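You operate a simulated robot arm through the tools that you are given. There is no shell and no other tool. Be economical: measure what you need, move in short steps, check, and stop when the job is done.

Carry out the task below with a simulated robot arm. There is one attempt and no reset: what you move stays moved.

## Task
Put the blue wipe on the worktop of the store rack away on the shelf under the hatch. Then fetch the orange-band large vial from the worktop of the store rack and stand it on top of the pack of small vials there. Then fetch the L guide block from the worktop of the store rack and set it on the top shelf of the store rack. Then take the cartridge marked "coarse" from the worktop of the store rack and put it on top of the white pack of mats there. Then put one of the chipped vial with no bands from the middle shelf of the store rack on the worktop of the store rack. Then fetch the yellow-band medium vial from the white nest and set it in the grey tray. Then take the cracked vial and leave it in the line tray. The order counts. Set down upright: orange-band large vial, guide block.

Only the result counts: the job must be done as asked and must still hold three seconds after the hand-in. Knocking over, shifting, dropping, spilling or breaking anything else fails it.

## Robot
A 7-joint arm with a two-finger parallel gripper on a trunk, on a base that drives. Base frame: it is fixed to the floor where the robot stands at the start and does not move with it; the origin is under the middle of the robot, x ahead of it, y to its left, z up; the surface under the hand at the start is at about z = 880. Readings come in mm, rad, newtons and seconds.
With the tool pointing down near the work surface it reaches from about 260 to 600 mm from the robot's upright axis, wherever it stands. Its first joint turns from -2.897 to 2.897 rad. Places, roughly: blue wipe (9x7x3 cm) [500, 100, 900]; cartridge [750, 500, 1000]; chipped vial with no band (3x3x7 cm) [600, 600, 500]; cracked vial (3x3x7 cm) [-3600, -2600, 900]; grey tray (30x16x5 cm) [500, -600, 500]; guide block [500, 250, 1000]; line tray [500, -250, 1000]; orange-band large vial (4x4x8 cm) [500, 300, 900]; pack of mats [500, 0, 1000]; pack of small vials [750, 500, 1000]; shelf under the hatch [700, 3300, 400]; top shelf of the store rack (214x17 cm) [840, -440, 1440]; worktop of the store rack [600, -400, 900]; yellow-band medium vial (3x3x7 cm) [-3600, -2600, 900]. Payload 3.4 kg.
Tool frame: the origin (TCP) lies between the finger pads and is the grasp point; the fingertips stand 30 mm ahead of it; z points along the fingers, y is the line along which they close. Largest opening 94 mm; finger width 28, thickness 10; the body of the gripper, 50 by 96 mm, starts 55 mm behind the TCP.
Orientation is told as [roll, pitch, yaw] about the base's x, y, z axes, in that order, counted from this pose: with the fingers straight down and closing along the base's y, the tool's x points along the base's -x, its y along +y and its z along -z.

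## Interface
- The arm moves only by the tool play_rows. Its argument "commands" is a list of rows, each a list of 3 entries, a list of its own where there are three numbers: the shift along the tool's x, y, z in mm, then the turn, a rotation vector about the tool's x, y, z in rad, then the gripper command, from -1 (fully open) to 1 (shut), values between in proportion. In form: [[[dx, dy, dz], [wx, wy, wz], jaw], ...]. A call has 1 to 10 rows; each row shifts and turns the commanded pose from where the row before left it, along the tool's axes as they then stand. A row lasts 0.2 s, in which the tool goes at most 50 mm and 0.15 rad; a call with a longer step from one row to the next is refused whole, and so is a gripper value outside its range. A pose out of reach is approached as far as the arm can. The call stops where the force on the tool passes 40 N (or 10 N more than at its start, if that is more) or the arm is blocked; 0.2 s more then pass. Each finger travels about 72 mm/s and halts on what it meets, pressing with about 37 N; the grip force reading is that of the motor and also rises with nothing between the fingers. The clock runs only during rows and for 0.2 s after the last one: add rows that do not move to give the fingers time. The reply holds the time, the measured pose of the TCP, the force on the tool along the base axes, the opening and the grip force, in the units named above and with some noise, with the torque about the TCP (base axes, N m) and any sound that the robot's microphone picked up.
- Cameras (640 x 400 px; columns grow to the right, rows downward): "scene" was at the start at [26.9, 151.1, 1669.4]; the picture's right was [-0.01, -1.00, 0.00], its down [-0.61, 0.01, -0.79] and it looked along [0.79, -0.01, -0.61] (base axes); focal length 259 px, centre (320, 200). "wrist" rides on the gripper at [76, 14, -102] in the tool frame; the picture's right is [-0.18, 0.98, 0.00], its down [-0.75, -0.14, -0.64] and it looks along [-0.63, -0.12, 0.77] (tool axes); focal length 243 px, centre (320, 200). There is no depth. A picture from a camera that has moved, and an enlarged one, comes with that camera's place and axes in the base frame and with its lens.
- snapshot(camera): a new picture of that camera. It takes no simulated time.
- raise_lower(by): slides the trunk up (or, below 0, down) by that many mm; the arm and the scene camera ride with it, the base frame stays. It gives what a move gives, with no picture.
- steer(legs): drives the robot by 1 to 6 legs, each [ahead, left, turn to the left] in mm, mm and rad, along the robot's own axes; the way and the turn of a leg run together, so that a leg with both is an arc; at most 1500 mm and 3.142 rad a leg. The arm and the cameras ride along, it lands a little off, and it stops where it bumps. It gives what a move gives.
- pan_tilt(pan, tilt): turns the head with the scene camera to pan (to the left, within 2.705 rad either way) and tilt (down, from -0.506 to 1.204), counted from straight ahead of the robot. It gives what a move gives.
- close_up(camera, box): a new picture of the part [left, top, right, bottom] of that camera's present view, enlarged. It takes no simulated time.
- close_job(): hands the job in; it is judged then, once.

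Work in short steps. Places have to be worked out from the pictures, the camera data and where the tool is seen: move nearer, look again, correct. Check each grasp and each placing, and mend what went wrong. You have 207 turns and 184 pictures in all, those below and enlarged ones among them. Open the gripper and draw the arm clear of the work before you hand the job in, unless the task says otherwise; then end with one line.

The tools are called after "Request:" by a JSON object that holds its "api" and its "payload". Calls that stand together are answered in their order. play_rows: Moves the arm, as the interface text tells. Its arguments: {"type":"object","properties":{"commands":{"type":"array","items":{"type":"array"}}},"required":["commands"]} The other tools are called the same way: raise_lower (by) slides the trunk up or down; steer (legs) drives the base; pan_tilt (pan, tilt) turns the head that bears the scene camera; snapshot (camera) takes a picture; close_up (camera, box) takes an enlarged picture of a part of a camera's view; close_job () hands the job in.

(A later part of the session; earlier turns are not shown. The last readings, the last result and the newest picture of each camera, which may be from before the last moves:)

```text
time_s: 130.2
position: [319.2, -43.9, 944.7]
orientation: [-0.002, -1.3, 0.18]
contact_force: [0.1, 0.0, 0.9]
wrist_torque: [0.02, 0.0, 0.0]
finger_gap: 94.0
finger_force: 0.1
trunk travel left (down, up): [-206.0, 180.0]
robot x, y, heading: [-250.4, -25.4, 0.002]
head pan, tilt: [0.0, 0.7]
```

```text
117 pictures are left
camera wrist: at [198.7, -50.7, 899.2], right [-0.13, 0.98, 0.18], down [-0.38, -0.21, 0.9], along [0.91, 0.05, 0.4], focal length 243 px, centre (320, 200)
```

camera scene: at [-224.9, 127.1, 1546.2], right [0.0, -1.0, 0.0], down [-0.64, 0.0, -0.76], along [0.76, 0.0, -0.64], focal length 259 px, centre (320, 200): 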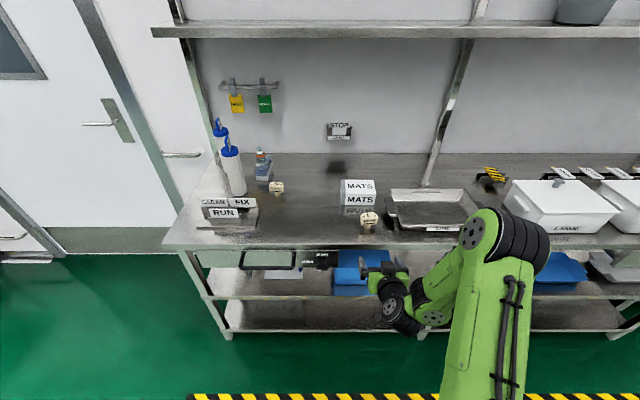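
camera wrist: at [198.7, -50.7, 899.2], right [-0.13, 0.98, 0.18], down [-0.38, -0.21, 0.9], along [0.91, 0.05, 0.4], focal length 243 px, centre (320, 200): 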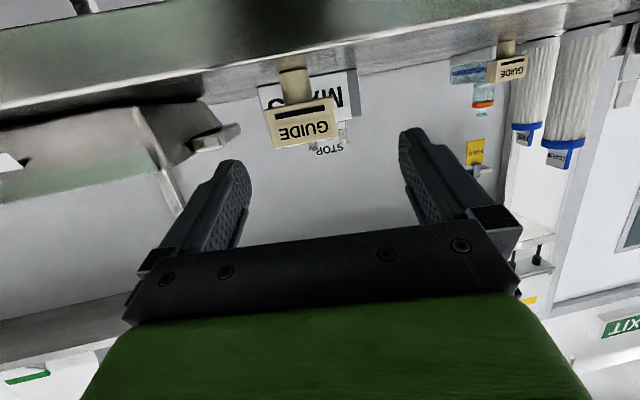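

Tilt 1.3 works here. The block is ~14 mm to the right of the approach line; I correct and approach most of the way.

Request:
{"api": "play_rows", "payload": {"commands": [[[-1.5, -14, 25], [0, 0, 0], -1], [[0, 0, 30], [0, 0, 0], -1], [[0, 0, 0], [0, 0, 0], -1]]}}

Request:
{"api": "snapshot", "payload": {"camera": "wrist"}}

Request:
{"api": "close_up", "payload": {"camera": "scene", "box": [320, 170, 440, 270]}}

```text
time_s: 130.9
position: [375.3, -49.1, 932.2]
orientation: [0.006, -1.3, 0.174]
contact_force: [-0.1, -0.2, 0.4]
wrist_torque: [-0.02, 0.03, 0.02]
finger_gap: 93.8
finger_force: 0.0
trunk travel left (down, up): [-206.0, 180.0]
robot x, y, heading: [-246.6, -24.7, -0.006]
head pan, tilt: [0.0, 0.7]
```

```text
116 pictures are left
camera wrist: at [254.0, -56.8, 886.6], right [-0.13, 0.98, 0.18], down [-0.38, -0.21, 0.9], along [0.91, 0.04, 0.4], focal length 243 px, centre (320, 200)
```

wrist: 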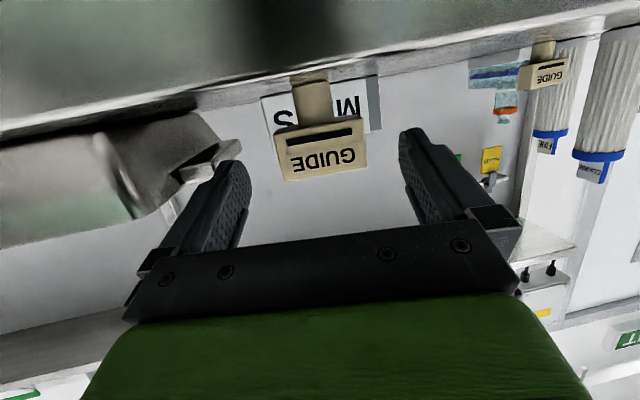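

```text
4.00 times, centred on (380, 220) of scene
camera zoom: at [-225.1, 126.9, 1546.3], right [0.0, -1.0, 0.0], down [-0.64, 0.0, -0.77], along [0.77, 0.0, -0.64], focal length 1037 px, centre (80, 120)
```

zoom: 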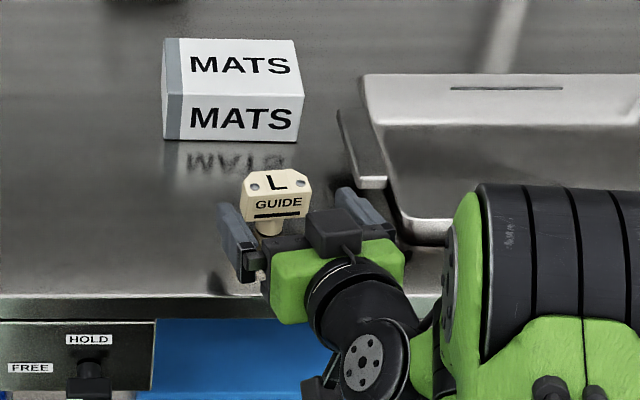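

Centred. Final 40 mm in, then close.

Request:
{"api": "play_rows", "payload": {"commands": [[[0, 0, 25], [0, 0, 0], -1], [[0, 0, 14], [0, 0, 0], -1], [[0, 0, 0], [0, 0, 0], -0.3], [[0, 0, 0], [0, 0, 0], 0.3], [[0, 0, 0], [0, 0, 0], 0.8], [[0, 0, 0], [0, 0, 0], 0.8]]}}

Request:
{"api": "snapshot", "payload": {"camera": "wrist"}}

Request:
{"api": "close_up", "payload": {"camera": "scene", "box": [320, 170, 440, 270]}}

```text
time_s: 132.3
position: [412.5, -42.8, 920.2]
orientation: [0.002, -1.298, 0.175]
contact_force: [-0.4, -0.5, -0.1]
wrist_torque: [0.02, -0.01, 0.05]
finger_gap: 60.0
finger_force: 37.0
trunk travel left (down, up): [-206.0, 180.0]
robot x, y, heading: [-248.3, -23.9, -0.001]
head pan, tilt: [0.0, 0.7]
```

```text
114 pictures are left
camera wrist: at [291.4, -49.3, 875.5], right [-0.13, 0.98, 0.18], down [-0.38, -0.21, 0.9], along [0.91, 0.04, 0.4], focal length 243 px, centre (320, 200)
```

wrist: 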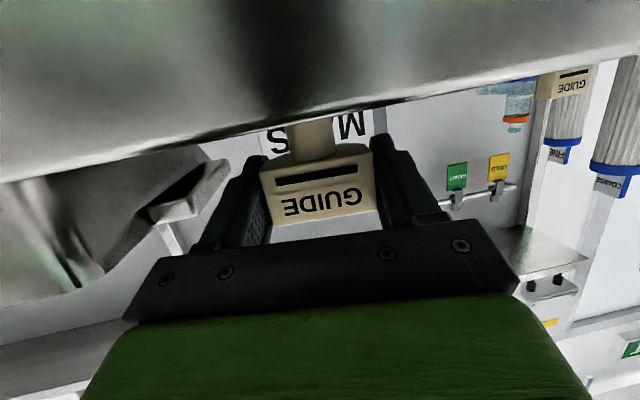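

```text
4.00 times, centred on (380, 220) of scene
camera zoom: at [-224.6, 127.1, 1546.3], right [0.0, -1.0, 0.0], down [-0.64, 0.0, -0.76], along [0.76, 0.0, -0.64], focal length 1037 px, centre (80, 120)
```

zoom: 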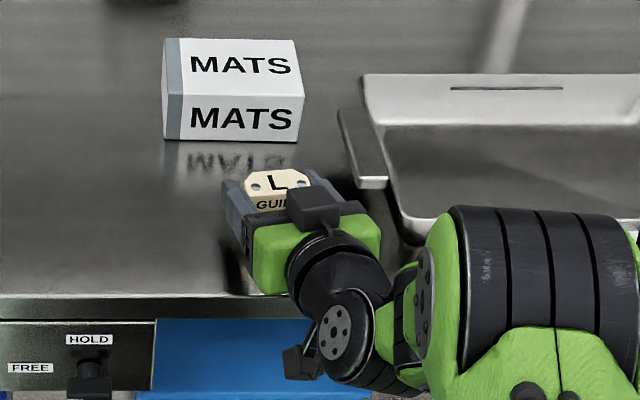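

Gripped at 60 mm with the block upright. I lift it with the trunk, then check.

Request:
{"api": "raise_lower", "payload": {"by": 180}}

Request:
{"api": "snapshot", "payload": {"camera": "wrist"}}

```text
time_s: 134.3
position: [414.3, -42.4, 1101.0]
orientation: [0.003, -1.299, 0.175]
contact_force: [0.3, -0.3, -0.8]
wrist_torque: [-0.02, -0.02, -0.02]
finger_gap: 60.0
finger_force: 37.1
trunk travel left (down, up): [-386.0, 0.0]
robot x, y, heading: [-250.0, -24.3, -0.002]
head pan, tilt: [0.0, 0.7]
```

```text
112 pictures are left
camera wrist: at [291.4, -49.3, 1055.6], right [-0.13, 0.98, 0.18], down [-0.38, -0.21, 0.9], along [0.91, 0.04, 0.4], focal length 243 px, centre (320, 200)
```

wrist: 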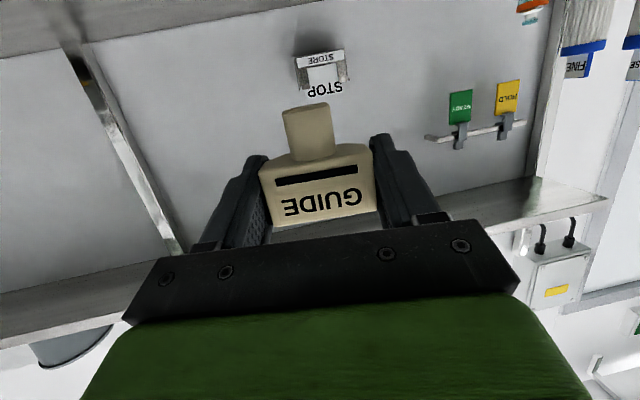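

Held well. I raise the arm 420 mm while pulling in slightly.

Request:
{"api": "play_rows", "payload": {"commands": [[[-38.6, 0, -18], [0, 0, 0], 0.8], [[-38.6, 0, -18], [0, 0, 0], 0.8], [[-38.6, 0, -18], [0, 0, 0], 0.8], [[-38.6, 0, -18], [0, 0, 0], 0.8], [[-38.6, 0, -18], [0, 0, 0], 0.8], [[-38.6, 0, -18], [0, 0, 0], 0.8], [[-38.6, 0, -18], [0, 0, 0], 0.8], [[-38.6, 0, -18], [0, 0, 0], 0.8], [[-38.6, 0, -18], [0, 0, 0], 0.8], [[-38.6, 0, -18], [0, 0, 0], 0.8]]}}

Request:
{"api": "steer", "payload": {"legs": [[300, 60, 0]]}}

Request:
{"api": "snapshot", "payload": {"camera": "wrist"}}

Request:
{"api": "pan_tilt", "payload": {"pan": -0.2, "tilt": 0.4}}

Request:
{"api": "snapshot", "payload": {"camera": "scene"}}

```text
time_s: 136.6
position: [343.9, -53.1, 1520.9]
orientation: [0.004, -1.298, 0.174]
contact_force: [-0.1, 0.6, -0.4]
wrist_torque: [0.02, 0.01, 0.0]
finger_gap: 59.6
finger_force: 37.1
trunk travel left (down, up): [-386.0, 0.0]
robot x, y, heading: [-249.1, -26.2, 0.002]
head pan, tilt: [0.0, 0.7]
```

```text
time_s: 138.6
position: [637.3, 7.1, 1519.4]
orientation: [0.005, -1.297, 0.175]
contact_force: [-0.2, 0.1, -1.5]
wrist_torque: [0.0, 0.0, 0.01]
finger_gap: 59.7
finger_force: 37.0
trunk travel left (down, up): [-386.0, 0.0]
robot x, y, heading: [44.8, 35.1, 0.004]
head pan, tilt: [0.0, 0.7]
```

```text
111 pictures are left
camera wrist: at [516.7, 0.1, 1474.2], right [-0.13, 0.98, 0.18], down [-0.38, -0.21, 0.9], along [0.91, 0.04, 0.4], focal length 243 px, centre (320, 200)
```

wrist: 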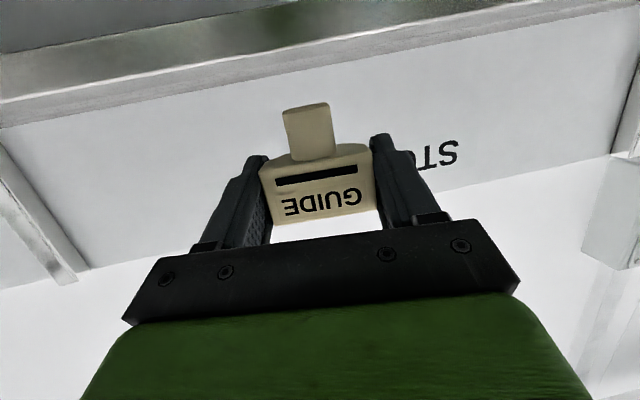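

```text
time_s: 139.4
position: [638.9, 5.4, 1520.1]
orientation: [0.005, -1.301, 0.174]
contact_force: [0.2, 0.1, -0.7]
wrist_torque: [0.01, 0.01, -0.03]
finger_gap: 59.9
finger_force: 37.2
trunk travel left (down, up): [-386.0, 0.0]
robot x, y, heading: [45.5, 36.2, -0.001]
head pan, tilt: [-0.201, 0.4]
```

```text
110 pictures are left
camera scene: at [74.9, 169.2, 1752.6], right [-0.2, -0.98, 0.0], down [-0.38, 0.08, -0.92], along [0.9, -0.18, -0.39], focal length 259 px, centre (320, 200)
```

scene: 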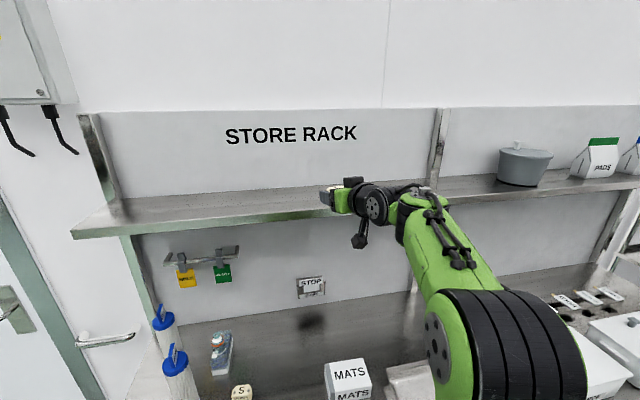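

I measure the shelf edge more precisely with a zoom before extending over it.

Request:
{"api": "close_up", "payload": {"camera": "scene", "box": [220, 160, 380, 260]}}

Request:
{"api": "close_up", "payload": {"camera": "wrist", "box": [0, 0, 320, 200]}}

```text
4.00 times, centred on (300, 210) of scene
camera zoom: at [74.9, 169.2, 1752.6], right [-0.2, -0.98, 0.0], down [-0.38, 0.08, -0.92], along [0.9, -0.18, -0.39], focal length 1037 px, centre (400, 160)
```

zoom: 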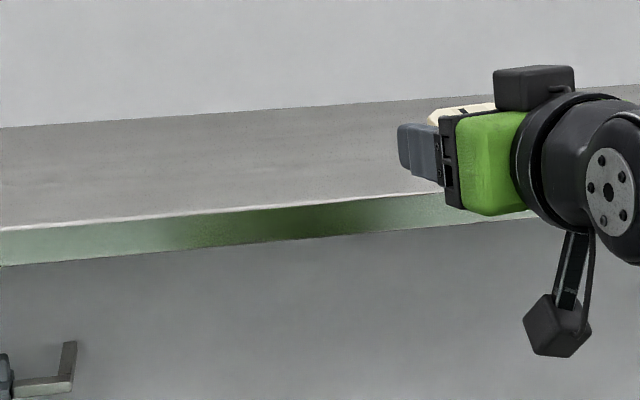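

```text
2.00 times, centred on (160, 100) of wrist
camera zoom: at [516.2, 0.0, 1474.3], right [-0.13, 0.98, 0.18], down [-0.38, -0.21, 0.9], along [0.91, 0.04, 0.4], focal length 485 px, centre (640, 400)
```

zoom: 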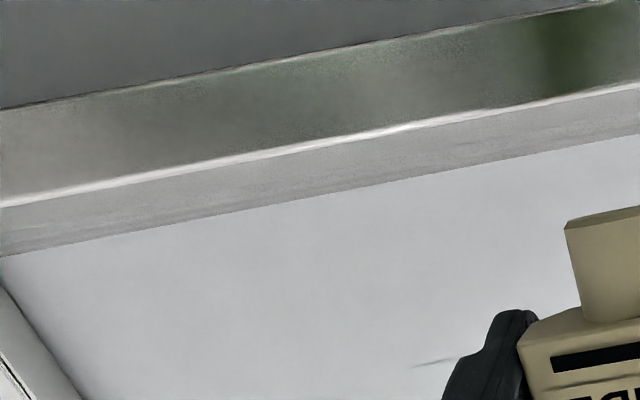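

Shelf top front edge solved: x≈734.5, z≈1440. I drive 40 mm closer and extend over the shelf to x≈770, still at z≈1520.

Request:
{"api": "steer", "payload": {"legs": [[42, 0, 0]]}}

Request:
{"api": "play_rows", "payload": {"commands": [[[-8.1, 0, 29.2], [0, 0, 0], 0.8], [[-8.1, 0, 29.2], [0, 0, 0], 0.8], [[-8.1, 0, 29.2], [0, 0, 0], 0.8], [[0, 0, 0], [0, 0, 0], 0.8]]}}

Request:
{"api": "close_up", "payload": {"camera": "scene", "box": [220, 140, 420, 265]}}

```text
time_s: 140.3
position: [676.6, 7.2, 1521.2]
orientation: [0.001, -1.301, 0.176]
contact_force: [0.5, 0.0, -1.4]
wrist_torque: [0.02, 0.01, 0.01]
finger_gap: 59.7
finger_force: 37.7
trunk travel left (down, up): [-386.0, 0.0]
robot x, y, heading: [86.1, 36.0, 0.005]
head pan, tilt: [-0.201, 0.4]
```

```text
time_s: 141.3
position: [768.2, 22.6, 1519.0]
orientation: [0.003, -1.299, 0.174]
contact_force: [-0.6, 0.0, -0.5]
wrist_torque: [-0.01, 0.03, 0.02]
finger_gap: 59.9
finger_force: 37.4
trunk travel left (down, up): [-386.0, 0.0]
robot x, y, heading: [85.9, 34.9, 0.0]
head pan, tilt: [-0.201, 0.4]
```

```text
3.20 times, centred on (320, 202) of scene
camera zoom: at [114.4, 169.2, 1752.7], right [-0.2, -0.98, 0.0], down [-0.38, 0.08, -0.92], along [0.9, -0.18, -0.39], focal length 830 px, centre (320, 192)
```

zoom: 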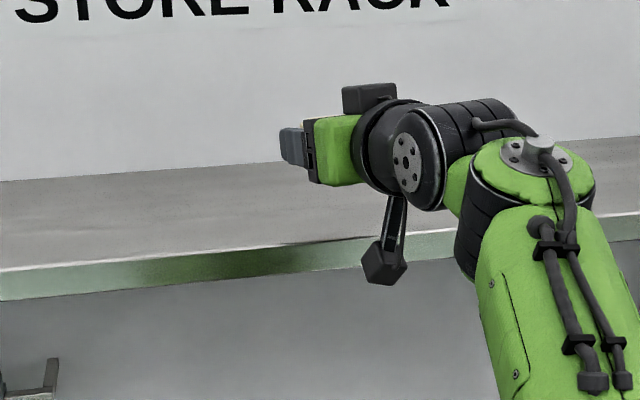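

Block is over the shelf. I extend 12 mm more, then lower with the trunk.

Request:
{"api": "play_rows", "payload": {"commands": [[[-3.2, 0, 11.6], [0, 0, 0], 0.8], [[0, 0, 0], [0, 0, 0], 0.8]]}}

Request:
{"api": "raise_lower", "payload": {"by": -33}}

Request:
{"api": "raise_lower", "payload": {"by": -3}}

Request:
{"api": "snapshot", "payload": {"camera": "wrist"}}

```text
time_s: 141.9
position: [780.8, 26.5, 1520.2]
orientation: [0.004, -1.302, 0.176]
contact_force: [-0.1, 0.2, -0.8]
wrist_torque: [0.01, 0.05, -0.04]
finger_gap: 59.8
finger_force: 36.8
trunk travel left (down, up): [-386.0, 0.0]
robot x, y, heading: [82.6, 33.5, -0.002]
head pan, tilt: [-0.201, 0.4]
```

```text
time_s: 142.7
position: [781.6, 26.2, 1486.3]
orientation: [0.004, -1.3, 0.174]
contact_force: [0.4, 0.5, -0.2]
wrist_torque: [0.03, -0.01, 0.0]
finger_gap: 59.6
finger_force: 36.6
trunk travel left (down, up): [-353.0, 33.0]
robot x, y, heading: [87.1, 38.4, 0.0]
head pan, tilt: [-0.201, 0.4]
```

```text
time_s: 143.2
position: [781.8, 25.8, 1484.2]
orientation: [0.005, -1.3, 0.175]
contact_force: [0.4, -0.4, -0.3]
wrist_torque: [0.0, -0.01, 0.04]
finger_gap: 59.9
finger_force: 36.7
trunk travel left (down, up): [-350.0, 36.0]
robot x, y, heading: [83.8, 34.9, 0.001]
head pan, tilt: [-0.201, 0.4]
```

```text
106 pictures are left
camera wrist: at [660.7, 18.2, 1438.5], right [-0.13, 0.98, 0.18], down [-0.38, -0.21, 0.9], along [0.91, 0.04, 0.4], focal length 243 px, centre (320, 200)
```

wrist: 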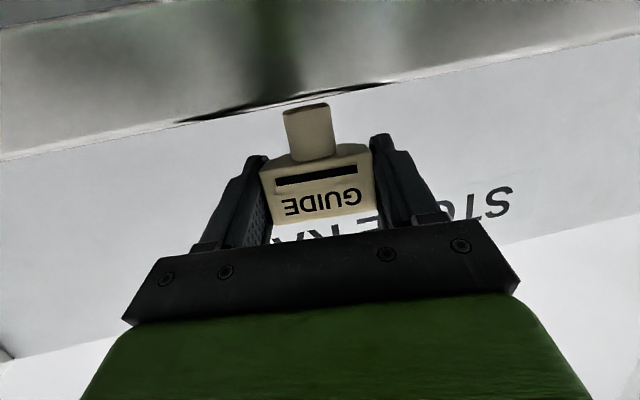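

Stem still a few mm above the shelf. I continue in small steps.

Request:
{"api": "raise_lower", "payload": {"by": -3}}

Request:
{"api": "raise_lower", "payload": {"by": -2}}

```text
time_s: 143.7
position: [781.8, 25.5, 1480.8]
orientation: [0.004, -1.301, 0.175]
contact_force: [0.4, -0.7, -0.6]
wrist_torque: [0.0, 0.04, -0.01]
finger_gap: 59.8
finger_force: 37.0
trunk travel left (down, up): [-347.0, 39.0]
robot x, y, heading: [84.3, 34.1, -0.003]
head pan, tilt: [-0.201, 0.4]
```

```text
time_s: 144.2
position: [780.9, 24.4, 1480.7]
orientation: [0.001, -1.305, 0.175]
contact_force: [2.2, 0.2, 5.6]
wrist_torque: [0.06, -0.04, -0.01]
finger_gap: 59.8
finger_force: 36.9
trunk travel left (down, up): [-345.0, 41.0]
robot x, y, heading: [82.4, 34.6, 0.001]
head pan, tilt: [-0.201, 0.4]
```

Contact. I open and withdraw straight back.

Request:
{"api": "play_rows", "payload": {"commands": [[[0, 0, 0], [0, 0, 0], -0.35], [[0, 0, 0], [0, 0, 0], -0.6], [[0, 0, 0], [0, 0, 0], -0.8], [[0, 0, 0], [0, 0, 0], -0.8], [[0, 0, -20], [0, 0, 0], -0.8], [[0, 0, -40], [0, 0, 0], -0.8], [[0, 0, -40], [0, 0, 0], -0.8], [[0, 0, 0], [0, 0, 0], -0.8]]}}

Request:
{"api": "snapshot", "payload": {"camera": "wrist"}}

Request:
{"api": "close_up", "payload": {"camera": "scene", "box": [220, 140, 420, 265]}}

```text
time_s: 146.0
position: [688.7, 8.1, 1503.7]
orientation: [0.002, -1.299, 0.175]
contact_force: [0.8, 0.5, 0.9]
wrist_torque: [0.01, -0.01, -0.01]
finger_gap: 84.4
finger_force: 0.0
trunk travel left (down, up): [-345.0, 41.0]
robot x, y, heading: [85.0, 37.4, -0.001]
head pan, tilt: [-0.201, 0.4]
```

```text
105 pictures are left
camera wrist: at [567.7, 1.4, 1459.4], right [-0.13, 0.98, 0.18], down [-0.38, -0.21, 0.9], along [0.91, 0.04, 0.4], focal length 243 px, centre (320, 200)
```

wrist: 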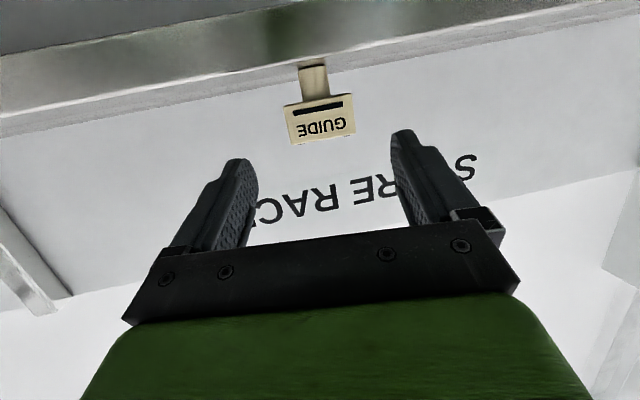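

```text
3.20 times, centred on (320, 202) of scene
camera zoom: at [118.2, 169.4, 1712.4], right [-0.2, -0.98, 0.0], down [-0.38, 0.08, -0.92], along [0.9, -0.18, -0.39], focal length 830 px, centre (320, 192)
```

zoom: 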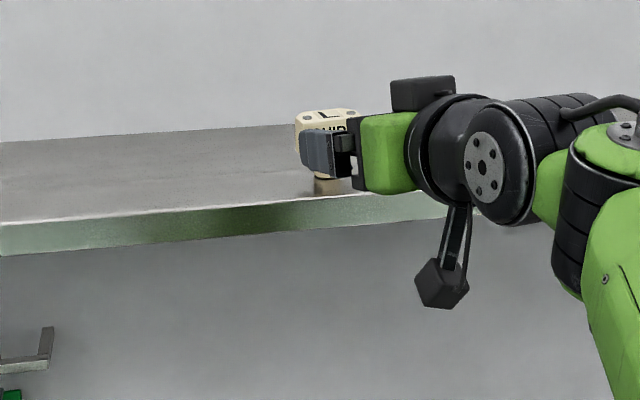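

The L guide stands upright on the top shelf. Now the coarse cartridge at ≈(606,456), body ~61 mm. I back off, lower the arm and reset yaw/tilt to 0.7.

Request:
{"api": "steer", "payload": {"legs": [[-320, 0, 0]]}}

Request:
{"api": "play_rows", "payload": {"commands": [[[0, 0, 0], [0.085, 0, 0.024], -1], [[0, 0, 0], [0.085, 0, 0.024], -1], [[41.7, 0, -1], [0, 0, 0], -1], [[41.7, 0, -1], [0, 0, 0], -1], [[41.7, 0, -1], [0, 0, 0], -1], [[41.7, 0, -1], [0, 0, 0], -1], [[41.7, 0, -1], [0, 0, 0], -1], [[41.7, 0, -1], [0, 0, 0], -1], [[41.7, 0, -1], [0, 0, 0], -1], [[0, 0, 0], [0, 0.15, 0], -1]]}}

Request:
{"api": "play_rows", "payload": {"commands": [[[0, 0, 0], [0, 0.15, 0], -1], [[0, 0, 0], [0, 0.15, 0], -1], [[0, 0, 0], [0, 0.15, 0], -1], [[0, 0, 0], [0, 0, 0], -1]]}}

Request:
{"api": "steer", "payload": {"legs": [[0, 430, 0]]}}

Request:
{"api": "pan_tilt", "payload": {"pan": 0.0, "tilt": 0.6}}

Request:
{"api": "snapshot", "payload": {"camera": "scene"}}

Request:
{"api": "snapshot", "payload": {"camera": "wrist"}}

```text
time_s: 148.2
position: [365.1, 6.8, 1505.7]
orientation: [0.003, -1.3, 0.174]
contact_force: [-0.1, 0.1, 0.3]
wrist_torque: [0.0, -0.01, -0.01]
finger_gap: 84.8
finger_force: 0.0
trunk travel left (down, up): [-345.0, 41.0]
robot x, y, heading: [-236.4, 37.9, -0.007]
head pan, tilt: [-0.201, 0.4]
```

```text
time_s: 150.4
position: [280.7, 9.6, 1227.8]
orientation: [0.003, -1.152, -0.006]
contact_force: [-0.9, -1.0, -0.2]
wrist_torque: [-0.01, 0.03, 0.02]
finger_gap: 94.2
finger_force: 0.0
trunk travel left (down, up): [-345.0, 41.0]
robot x, y, heading: [-233.8, 37.0, -0.005]
head pan, tilt: [-0.201, 0.4]
```

```text
time_s: 151.4
position: [280.6, 8.0, 1227.3]
orientation: [0.001, -0.701, -0.006]
contact_force: [-0.2, 1.0, -0.5]
wrist_torque: [-0.02, -0.03, -0.04]
finger_gap: 94.2
finger_force: 0.0
trunk travel left (down, up): [-345.0, 41.0]
robot x, y, heading: [-239.4, 33.1, -0.0]
head pan, tilt: [-0.201, 0.4]
```

```text
time_s: 154.0
position: [281.7, 443.9, 1226.5]
orientation: [0.001, -0.699, 0.003]
contact_force: [0.1, -0.6, 0.0]
wrist_torque: [-0.02, 0.0, 0.01]
finger_gap: 93.8
finger_force: 0.0
trunk travel left (down, up): [-345.0, 41.0]
robot x, y, heading: [-237.4, 466.5, 0.006]
head pan, tilt: [-0.201, 0.4]
```

```text
time_s: 154.7
position: [281.5, 442.2, 1224.7]
orientation: [0.001, -0.7, -0.001]
contact_force: [0.7, 0.0, 0.5]
wrist_torque: [-0.03, -0.05, 0.0]
finger_gap: 93.9
finger_force: 0.0
trunk travel left (down, up): [-345.0, 41.0]
robot x, y, heading: [-238.6, 466.8, 0.002]
head pan, tilt: [0.0, 0.6]
```

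```text
103 pictures are left
camera scene: at [-207.9, 619.5, 1694.3], right [0.0, -1.0, 0.0], down [-0.56, 0.0, -0.83], along [0.83, 0.0, -0.56], focal length 259 px, centre (320, 200)
```

scene: 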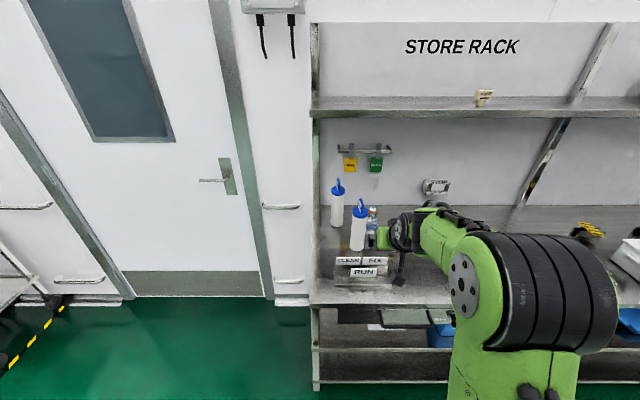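

```text
102 pictures are left
camera wrist: at [155.9, 456.3, 1256.7], right [0.14, 0.98, 0.12], down [0.16, -0.14, 0.98], along [0.98, -0.12, -0.18], focal length 243 px, centre (320, 200)
```

wrist: 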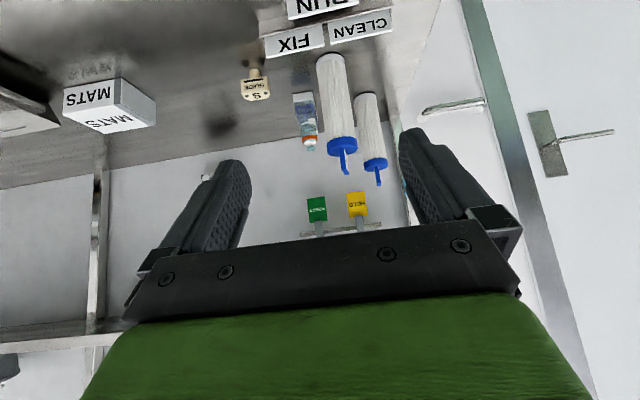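

Request:
{"api": "close_up", "payload": {"camera": "scene", "box": [310, 170, 410, 290]}}

Request:
{"api": "close_up", "payload": {"camera": "wrist", "box": [240, 0, 420, 200]}}

```text
3.33 times, centred on (360, 230) of scene
camera zoom: at [-207.9, 619.5, 1694.3], right [0.0, -1.0, 0.0], down [-0.56, 0.0, -0.83], along [0.83, 0.0, -0.56], focal length 864 px, centre (187, 100)
```

zoom: 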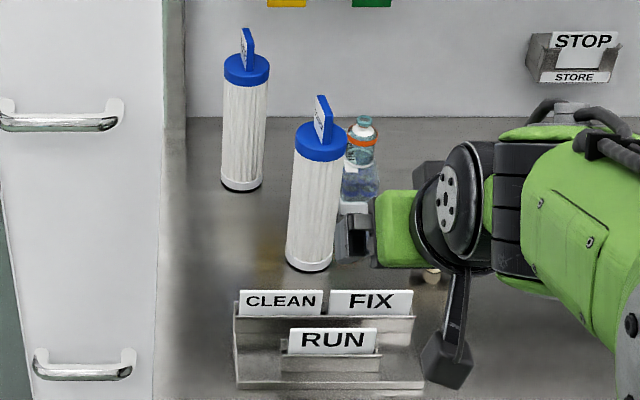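

```text
2.00 times, centred on (330, 100) of wrist
camera zoom: at [155.9, 456.3, 1256.7], right [0.14, 0.98, 0.12], down [0.16, -0.14, 0.98], along [0.98, -0.12, -0.18], focal length 485 px, centre (300, 400)
```

zoom: 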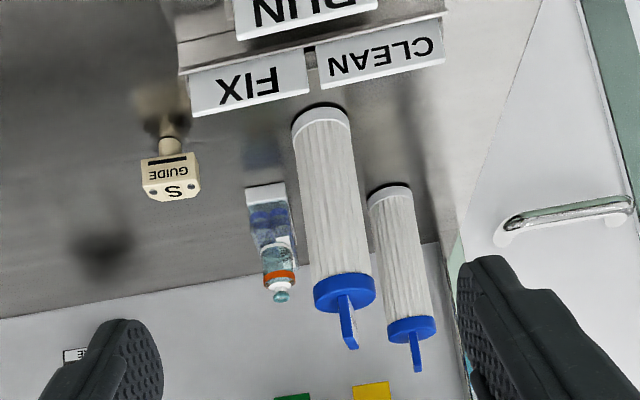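

Cartridge centre ≈(604,461), cap z≈1062–1090, tag top ≈1143; signs top ≈985. A 1.1 rad tilt gripping at the cap (z≈1075) keeps palm and camera clear. I drive up and tilt.

Request:
{"api": "steer", "payload": {"legs": [[215, 0, 0]]}}

Request:
{"api": "play_rows", "payload": {"commands": [[[0, 0, 0], [0, -0.14, 0], -1], [[0, 0, 0], [0, -0.13, 0], -1], [[0, 0, 0], [0, -0.13, 0], -1], [[30, 9, 10], [0, 0, 0], -1], [[30, 9, 10], [0, 0, 0], -1], [[0, 0, 0], [0, 0, 0], -1]]}}

Request:
{"api": "snapshot", "payload": {"camera": "wrist"}}

Request:
{"api": "snapshot", "payload": {"camera": "scene"}}

```text
time_s: 156.4
position: [494.5, 443.4, 1226.8]
orientation: [0.003, -0.7, 0.003]
contact_force: [-0.3, 0.2, 0.1]
wrist_torque: [0.0, 0.02, 0.02]
finger_gap: 94.1
finger_force: 0.1
trunk travel left (down, up): [-345.0, 41.0]
robot x, y, heading: [-24.7, 469.1, -0.0]
head pan, tilt: [0.0, 0.6]
```

```text
time_s: 157.8
position: [484.0, 461.6, 1162.6]
orientation: [0.004, -1.103, -0.002]
contact_force: [0.1, -0.1, 0.0]
wrist_torque: [0.02, -0.01, -0.04]
finger_gap: 93.8
finger_force: 0.1
trunk travel left (down, up): [-345.0, 41.0]
robot x, y, heading: [-26.4, 469.9, 0.002]
head pan, tilt: [0.0, 0.6]
```

```text
99 pictures are left
camera wrist: at [356.4, 475.1, 1143.1], right [0.08, 0.98, 0.17], down [-0.23, -0.14, 0.96], along [0.97, -0.11, 0.22], focal length 243 px, centre (320, 200)
```

wrist: 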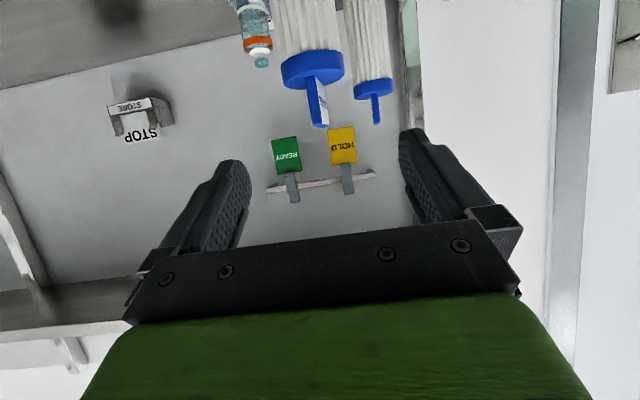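

```text
98 pictures are left
camera scene: at [3.5, 620.0, 1694.3], right [0.0, -1.0, 0.0], down [-0.56, 0.0, -0.83], along [0.83, 0.0, -0.56], focal length 259 px, centre (320, 200)
```

scene: 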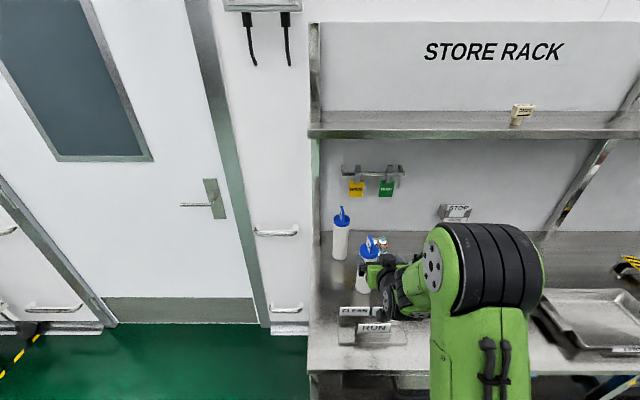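

Cap centre measured at (604,461,1075), in line. I advance along the straight path, checking at 60%.

Request:
{"api": "play_rows", "payload": {"commands": [[[4.7, 0, 29.3], [0, 0, 0], -1], [[4.7, 0, 29.3], [0, 0, 0], -1], [[4.7, 0, 29.3], [0, 0, 0], -1], [[0, 0, 0], [0, 0, 0], -1]]}}

Request:
{"api": "snapshot", "payload": {"camera": "wrist"}}

Request:
{"api": "close_up", "payload": {"camera": "scene", "box": [310, 200, 430, 350]}}

```text
time_s: 158.8
position: [553.0, 463.1, 1112.9]
orientation: [0.006, -1.102, 0.0]
contact_force: [0.1, -0.5, 0.8]
wrist_torque: [0.0, 0.03, 0.02]
finger_gap: 94.1
finger_force: 0.0
trunk travel left (down, up): [-345.0, 41.0]
robot x, y, heading: [-22.7, 467.5, 0.002]
head pan, tilt: [0.0, 0.6]
```

```text
97 pictures are left
camera wrist: at [426.1, 477.0, 1092.1], right [0.08, 0.98, 0.17], down [-0.23, -0.14, 0.96], along [0.97, -0.11, 0.21], focal length 243 px, centre (320, 200)
```

wrist: 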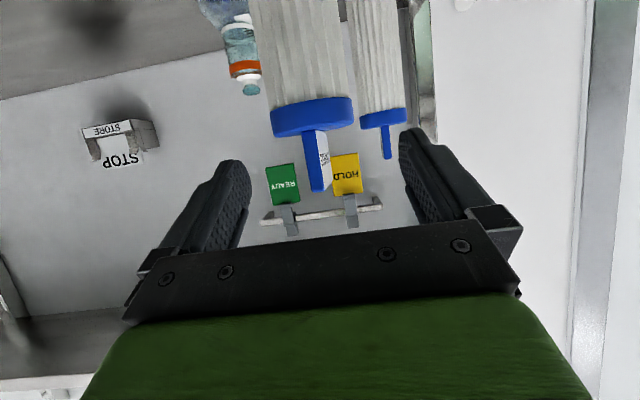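

```text
2.67 times, centred on (370, 275) of scene
camera zoom: at [3.3, 620.2, 1694.3], right [0.0, -1.0, 0.0], down [-0.56, 0.0, -0.83], along [0.83, 0.0, -0.56], focal length 692 px, centre (187, 0)
```

zoom: 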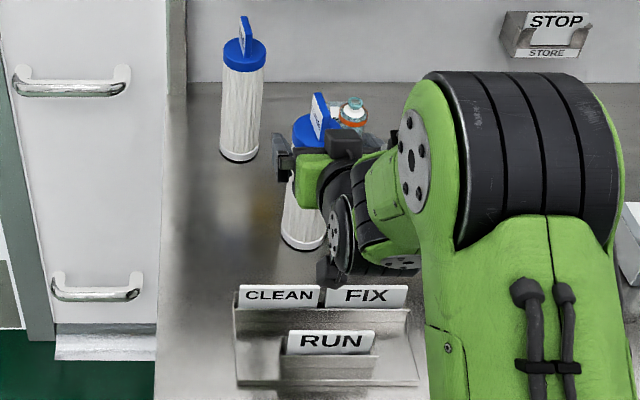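

Centred; final 60 mm and close.

Request:
{"api": "play_rows", "payload": {"commands": [[[4.5, -0.7, 31.5], [0, 0, 0], -1], [[4.5, -0.7, 27.5], [0, 0, 0], -1], [[0, 0, 0], [0, 0, 0], -0.2], [[0, 0, 0], [0, 0, 0], 0.3], [[0, 0, 0], [0, 0, 0], 0.8], [[0, 0, 0], [0, 0, 0], 0.8]]}}

Request:
{"api": "snapshot", "payload": {"camera": "wrist"}}

```text
time_s: 160.2
position: [603.7, 461.3, 1077.5]
orientation: [0.003, -1.1, 0.002]
contact_force: [0.6, -0.4, -0.3]
wrist_torque: [-0.09, 0.04, -0.02]
finger_gap: 60.8
finger_force: 37.3
trunk travel left (down, up): [-345.0, 41.0]
robot x, y, heading: [-23.9, 468.5, 0.004]
head pan, tilt: [0.0, 0.6]
```

```text
95 pictures are left
camera wrist: at [476.1, 475.2, 1056.6], right [0.08, 0.98, 0.17], down [-0.23, -0.14, 0.96], along [0.97, -0.11, 0.21], focal length 243 px, centre (320, 200)
```

wrist: 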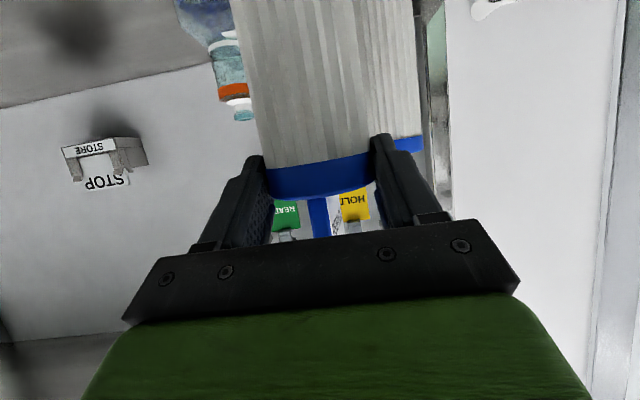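

Gripped on the cap. I lift with the trunk first, then the arm 100 mm.

Request:
{"api": "raise_lower", "payload": {"by": 40}}

Request:
{"api": "play_rows", "payload": {"commands": [[[-31, 0, -16], [0, 0, 0], 0.8], [[-31, 0, -16], [0, 0, 0], 0.8], [[-31, 0, -16], [0, 0, 0], 0.8], [[0, 0, 0], [0, 0, 0], 0.8]]}}

Request:
{"api": "snapshot", "payload": {"camera": "wrist"}}

Request:
{"api": "snapshot", "payload": {"camera": "scene"}}

```text
time_s: 161.0
position: [603.0, 461.5, 1116.8]
orientation: [0.003, -1.099, 0.003]
contact_force: [0.4, -0.6, -2.8]
wrist_torque: [-0.04, 0.04, 0.0]
finger_gap: 60.6
finger_force: 36.8
trunk travel left (down, up): [-385.0, 1.0]
robot x, y, heading: [-23.1, 464.7, 0.002]
head pan, tilt: [0.0, 0.6]
```

```text
time_s: 162.0
position: [603.3, 459.1, 1221.6]
orientation: [0.003, -1.098, 0.0]
contact_force: [-0.2, -0.1, -2.4]
wrist_torque: [-0.01, 0.0, 0.03]
finger_gap: 60.7
finger_force: 36.8
trunk travel left (down, up): [-385.0, 1.0]
robot x, y, heading: [-21.4, 466.4, 0.005]
head pan, tilt: [0.0, 0.6]
```

```text
94 pictures are left
camera wrist: at [476.2, 473.6, 1201.5], right [0.08, 0.98, 0.17], down [-0.23, -0.14, 0.96], along [0.97, -0.11, 0.21], focal length 243 px, centre (320, 200)
```

wrist: 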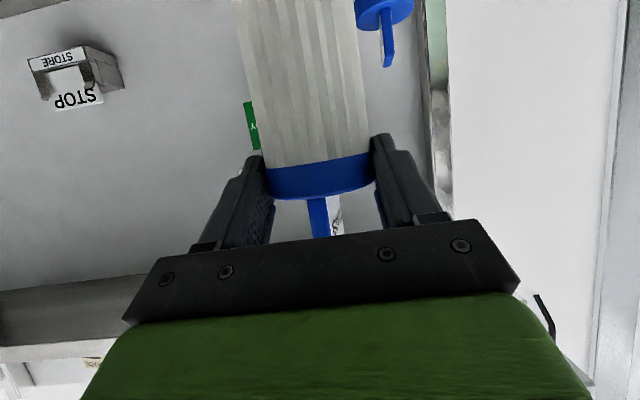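

```text
93 pictures are left
camera scene: at [5.6, 620.3, 1733.5], right [0.0, -1.0, 0.0], down [-0.57, 0.0, -0.82], along [0.82, 0.0, -0.57], focal length 259 px, centre (320, 200)
```

scene: 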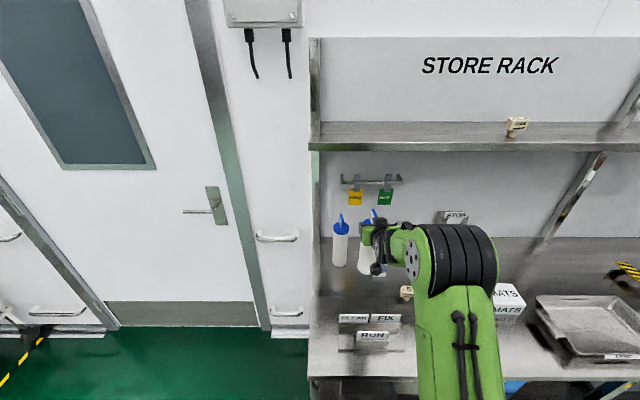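

The cartridge hangs straight. I back up, drive right ~480 mm, and look at the mats pack.

Request:
{"api": "steer", "payload": {"legs": [[-170, 0, 0], [0, -480, 0]]}}

Request:
{"api": "snapshot", "payload": {"camera": "scene"}}

Request:
{"api": "snapshot", "payload": {"camera": "wrist"}}

```text
time_s: 165.9
position: [432.0, -32.8, 1222.5]
orientation: [0.005, -1.099, -0.013]
contact_force: [0.0, -0.7, -2.7]
wrist_torque: [-0.01, 0.01, 0.0]
finger_gap: 60.4
finger_force: 37.3
trunk travel left (down, up): [-385.0, 1.0]
robot x, y, heading: [-192.1, -14.2, -0.005]
head pan, tilt: [0.0, 0.6]
```

```text
92 pictures are left
camera scene: at [-164.4, 134.8, 1733.5], right [-0.01, -1.0, 0.0], down [-0.57, 0.01, -0.82], along [0.82, -0.01, -0.57], focal length 259 px, centre (320, 200)
```

scene: 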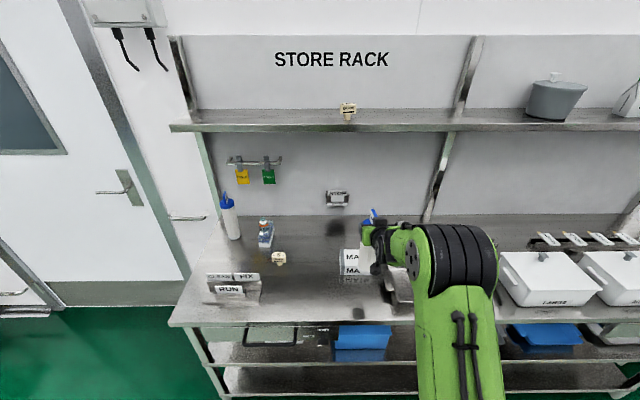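

```text
91 pictures are left
camera wrist: at [304.8, -17.4, 1201.6], right [0.09, 0.98, 0.17], down [-0.23, -0.14, 0.96], along [0.97, -0.13, 0.21], focal length 243 px, centre (320, 200)
```

wrist: 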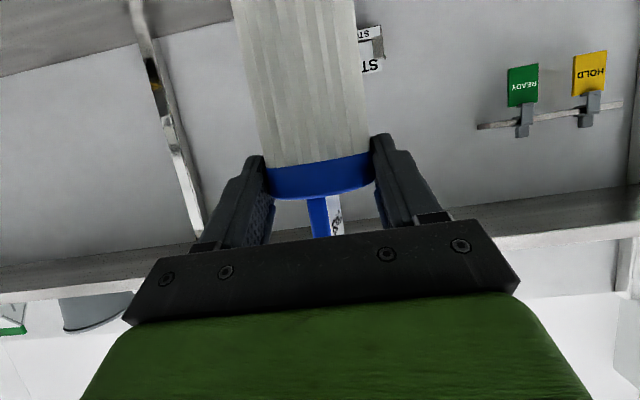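

Request:
{"api": "close_up", "payload": {"camera": "scene", "box": [320, 200, 420, 290]}}

```text
4.44 times, centred on (370, 245) of scene
camera zoom: at [-164.4, 134.8, 1733.5], right [-0.01, -1.0, 0.0], down [-0.57, 0.01, -0.82], along [0.82, -0.01, -0.57], focal length 1152 px, centre (98, 0)
```

zoom: 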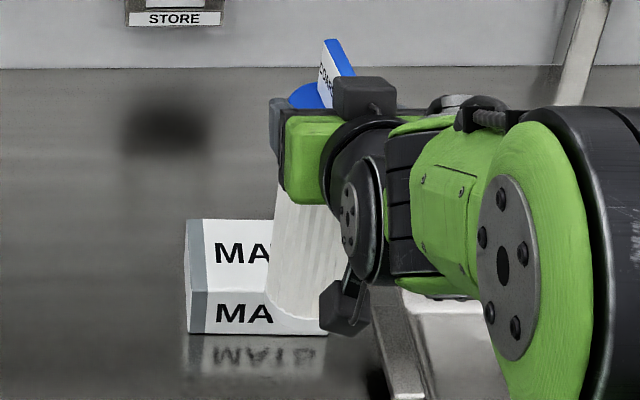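

Mats pack: x 538–626, y −82…46, centre ≈(582,-18). I drive forward 150 and 14 left.

Request:
{"api": "steer", "payload": {"legs": [[150, 16, 0.008]]}}

Request:
{"api": "snapshot", "payload": {"camera": "wrist"}}

Request:
{"api": "close_up", "payload": {"camera": "scene", "box": [320, 200, 440, 330]}}

```text
time_s: 167.3
position: [580.6, -11.6, 1222.2]
orientation: [0.005, -1.099, -0.002]
contact_force: [1.2, 0.1, -3.2]
wrist_torque: [0.01, 0.03, -0.03]
finger_gap: 60.7
finger_force: 37.7
trunk travel left (down, up): [-385.0, 1.0]
robot x, y, heading: [-45.8, 0.3, 0.004]
head pan, tilt: [0.0, 0.6]
```

```text
89 pictures are left
camera wrist: at [453.5, 3.4, 1201.5], right [0.08, 0.98, 0.17], down [-0.23, -0.14, 0.96], along [0.97, -0.12, 0.21], focal length 243 px, centre (320, 200)
```

wrist: 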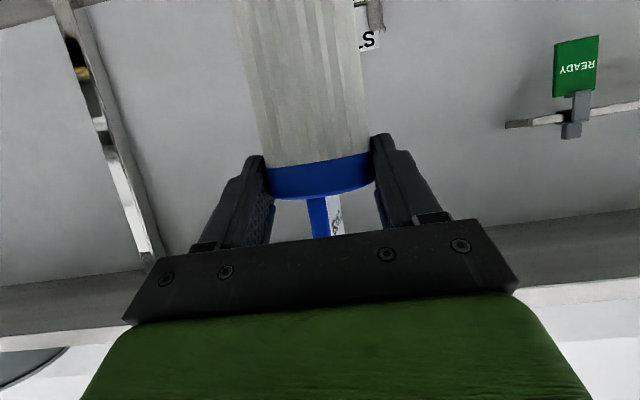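

```text
3.08 times, centred on (380, 265) of scene
camera zoom: at [-17.1, 150.9, 1733.5], right [0.0, -1.0, 0.0], down [-0.57, 0.0, -0.82], along [0.82, 0.0, -0.57], focal length 798 px, centre (135, 0)
```

zoom: 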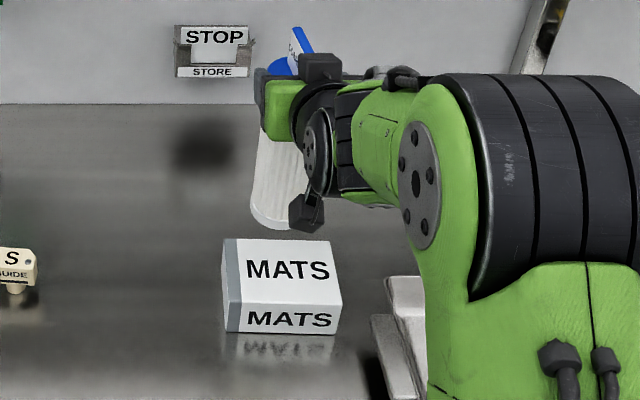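

Box centre refined to (583,-21). I shift 9 mm right and lower with the trunk.

Request:
{"api": "play_rows", "payload": {"commands": [[[-1, -9.5, 2], [0, 0, 0], 0.8], [[0, 0, 0], [0, 0, 0], 0.8]]}}

Request:
{"api": "raise_lower", "payload": {"by": -80}}

Request:
{"api": "close_up", "payload": {"camera": "scene", "box": [320, 180, 440, 310]}}

Request:
{"api": "raise_lower", "payload": {"by": -6}}

Request:
{"api": "raise_lower", "payload": {"by": -3}}

```text
time_s: 167.9
position: [582.8, -19.8, 1220.9]
orientation: [0.004, -1.099, 0.001]
contact_force: [-0.1, 0.3, -2.7]
wrist_torque: [0.02, 0.03, 0.0]
finger_gap: 60.6
finger_force: 36.6
trunk travel left (down, up): [-385.0, 1.0]
robot x, y, heading: [-50.7, -0.7, 0.004]
head pan, tilt: [0.0, 0.6]
```

```text
time_s: 169.1
position: [582.9, -20.8, 1141.4]
orientation: [0.007, -1.099, -0.002]
contact_force: [-0.4, -0.2, -2.3]
wrist_torque: [-0.02, 0.07, -0.03]
finger_gap: 60.4
finger_force: 37.0
trunk travel left (down, up): [-305.0, 81.0]
robot x, y, heading: [-46.7, -4.4, -0.001]
head pan, tilt: [0.0, 0.6]
```

```text
3.08 times, centred on (380, 245) of scene
camera zoom: at [-17.6, 150.7, 1653.2], right [0.0, -1.0, 0.0], down [-0.57, 0.0, -0.82], along [0.82, 0.0, -0.57], focal length 798 px, centre (135, 62)
```

zoom: 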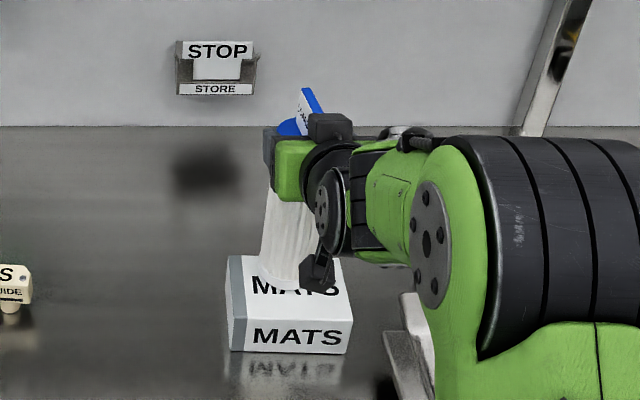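

```text
time_s: 169.6
position: [582.6, -20.2, 1137.0]
orientation: [0.004, -1.103, 0.001]
contact_force: [-0.5, -0.9, 3.5]
wrist_torque: [-0.12, -0.03, -0.01]
finger_gap: 60.2
finger_force: 36.9
trunk travel left (down, up): [-299.0, 87.0]
robot x, y, heading: [-48.9, -2.2, 0.003]
head pan, tilt: [0.0, 0.6]
```

```text
time_s: 170.2
position: [581.6, -19.3, 1137.6]
orientation: [0.004, -1.107, -0.001]
contact_force: [0.2, 0.2, 18.7]
wrist_torque: [-0.19, -0.02, -0.09]
finger_gap: 60.3
finger_force: 36.3
trunk travel left (down, up): [-296.0, 90.0]
robot x, y, heading: [-46.7, -0.9, -0.001]
head pan, tilt: [0.0, 0.6]
```

Contact. I relieve the pressing slightly, then release and withdraw.

Request:
{"api": "raise_lower", "payload": {"by": 2}}

Request:
{"api": "play_rows", "payload": {"commands": [[[0, 0, 0], [0, 0, 0], -0.35], [[0, 0, 0], [0, 0, 0], -0.7], [[0, 0, 0], [0, 0, 0], -1], [[0, 0, 0], [0, 0, 0], -1], [[-3, 0, -25], [0, 0, 0], -1], [[-3, 0, -40], [0, 0, 0], -1], [[-3, 0, -40], [0, 0, 0], -1], [[-3, 0, -40], [0, 0, 0], -1], [[0, 0, 0], [0, 0, 0], -1]]}}

Request:
{"api": "snapshot", "payload": {"camera": "wrist"}}

Request:
{"api": "snapshot", "payload": {"camera": "scene"}}

```text
time_s: 170.7
position: [581.9, -19.9, 1137.3]
orientation: [0.002, -1.104, 0.0]
contact_force: [5.3, 0.3, 15.9]
wrist_torque: [0.01, -0.94, 0.01]
finger_gap: 60.4
finger_force: 36.9
trunk travel left (down, up): [-298.0, 88.0]
robot x, y, heading: [-46.1, -1.4, 0.003]
head pan, tilt: [0.0, 0.6]
```

```text
time_s: 172.7
position: [459.0, -20.4, 1210.9]
orientation: [0.004, -1.098, -0.003]
contact_force: [-0.8, 0.0, 0.0]
wrist_torque: [0.01, 0.01, 0.0]
finger_gap: 93.9
finger_force: 0.0
trunk travel left (down, up): [-298.0, 88.0]
robot x, y, heading: [-45.8, -1.7, -0.002]
head pan, tilt: [0.0, 0.6]
```

```text
86 pictures are left
camera wrist: at [331.7, -6.8, 1190.6], right [0.08, 0.98, 0.17], down [-0.23, -0.14, 0.96], along [0.97, -0.12, 0.21], focal length 243 px, centre (320, 200)
```

wrist: 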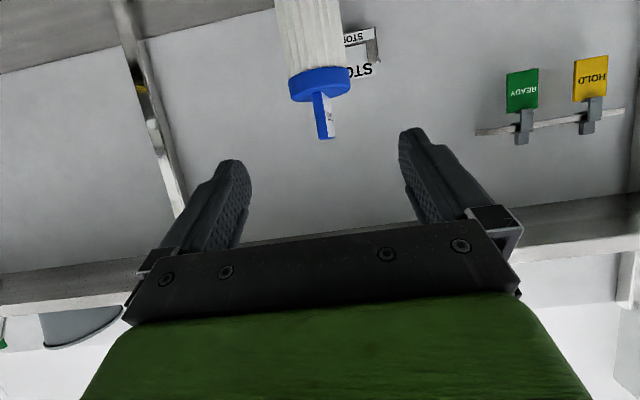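

```text
85 pictures are left
camera scene: at [-16.1, 150.8, 1646.5], right [0.0, -1.0, 0.0], down [-0.57, 0.0, -0.82], along [0.82, 0.0, -0.57], focal length 259 px, centre (320, 200)
```

scene: 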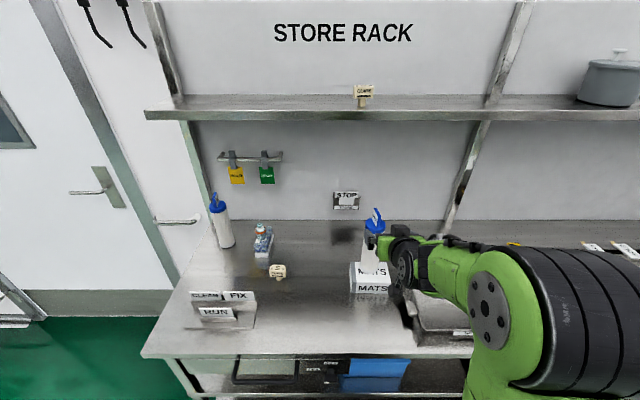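

Cartridge stands on the mats. Next: the chipped vial on the middle shelf (left end). I back away, move left, lower the trunk and look.

Request:
{"api": "steer", "payload": {"legs": [[-480, 0, 0], [0, 400, 0]]}}

Request:
{"api": "raise_lower", "payload": {"by": -295}}

Request:
{"api": "snapshot", "payload": {"camera": "scene"}}

Request:
{"api": "close_up", "payload": {"camera": "scene", "box": [200, 180, 400, 320]}}

```text
time_s: 177.7
position: [-29.4, 388.2, 1211.8]
orientation: [0.005, -1.097, 0.001]
contact_force: [-0.5, 0.5, -0.5]
wrist_torque: [-0.03, -0.01, 0.01]
finger_gap: 94.2
finger_force: 0.0
trunk travel left (down, up): [-298.0, 88.0]
robot x, y, heading: [-531.6, 407.3, 0.0]
head pan, tilt: [0.0, 0.6]
```

```text
time_s: 180.6
position: [-28.3, 386.8, 917.5]
orientation: [0.004, -1.099, 0.0]
contact_force: [-0.7, -0.4, -0.1]
wrist_torque: [-0.03, 0.0, -0.02]
finger_gap: 93.8
finger_force: 0.0
trunk travel left (down, up): [-3.0, 383.0]
robot x, y, heading: [-531.4, 404.7, 0.003]
head pan, tilt: [0.0, 0.6]
```

```text
84 pictures are left
camera scene: at [-505.2, 558.5, 1352.4], right [0.0, -1.0, 0.0], down [-0.56, 0.0, -0.83], along [0.83, 0.0, -0.56], focal length 259 px, centre (320, 200)
```

scene: 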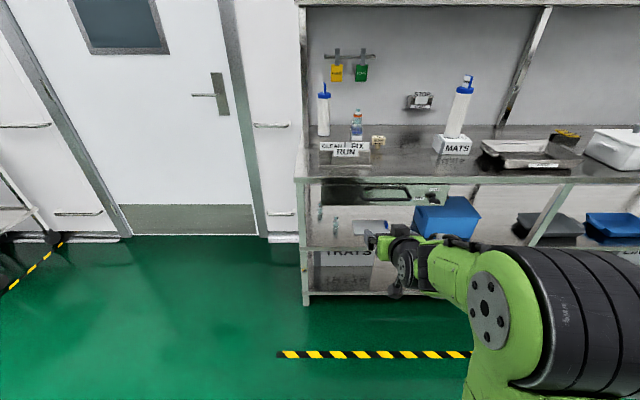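

```text
2.86 times, centred on (300, 250) of scene
camera zoom: at [-505.2, 558.5, 1352.4], right [0.0, -1.0, 0.0], down [-0.56, 0.0, -0.83], along [0.83, 0.0, -0.56], focal length 741 px, centre (377, 57)
```

zoom: 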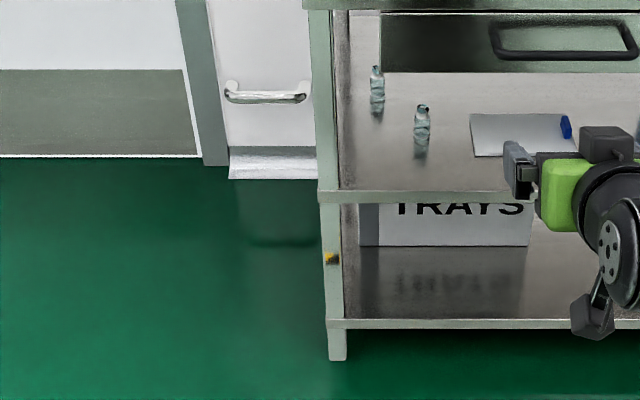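

Request:
{"api": "close_up", "payload": {"camera": "scene", "box": [316, 195, 372, 240]}}

```text
8.89 times, centred on (344, 218) of scene
camera zoom: at [-505.2, 558.5, 1352.4], right [0.0, -1.0, 0.0], down [-0.56, 0.0, -0.83], along [0.83, 0.0, -0.56], focal length 2305 px, centre (107, 44)
```

zoom: 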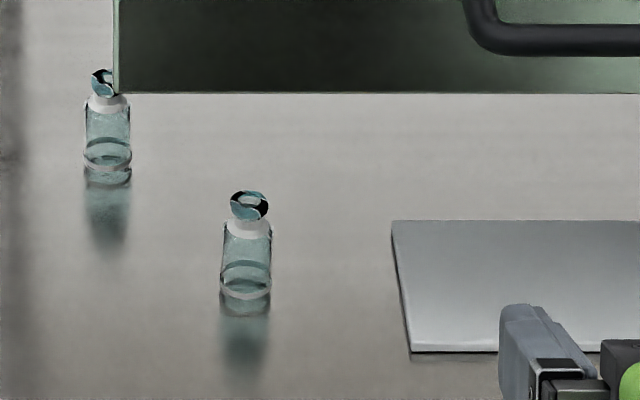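

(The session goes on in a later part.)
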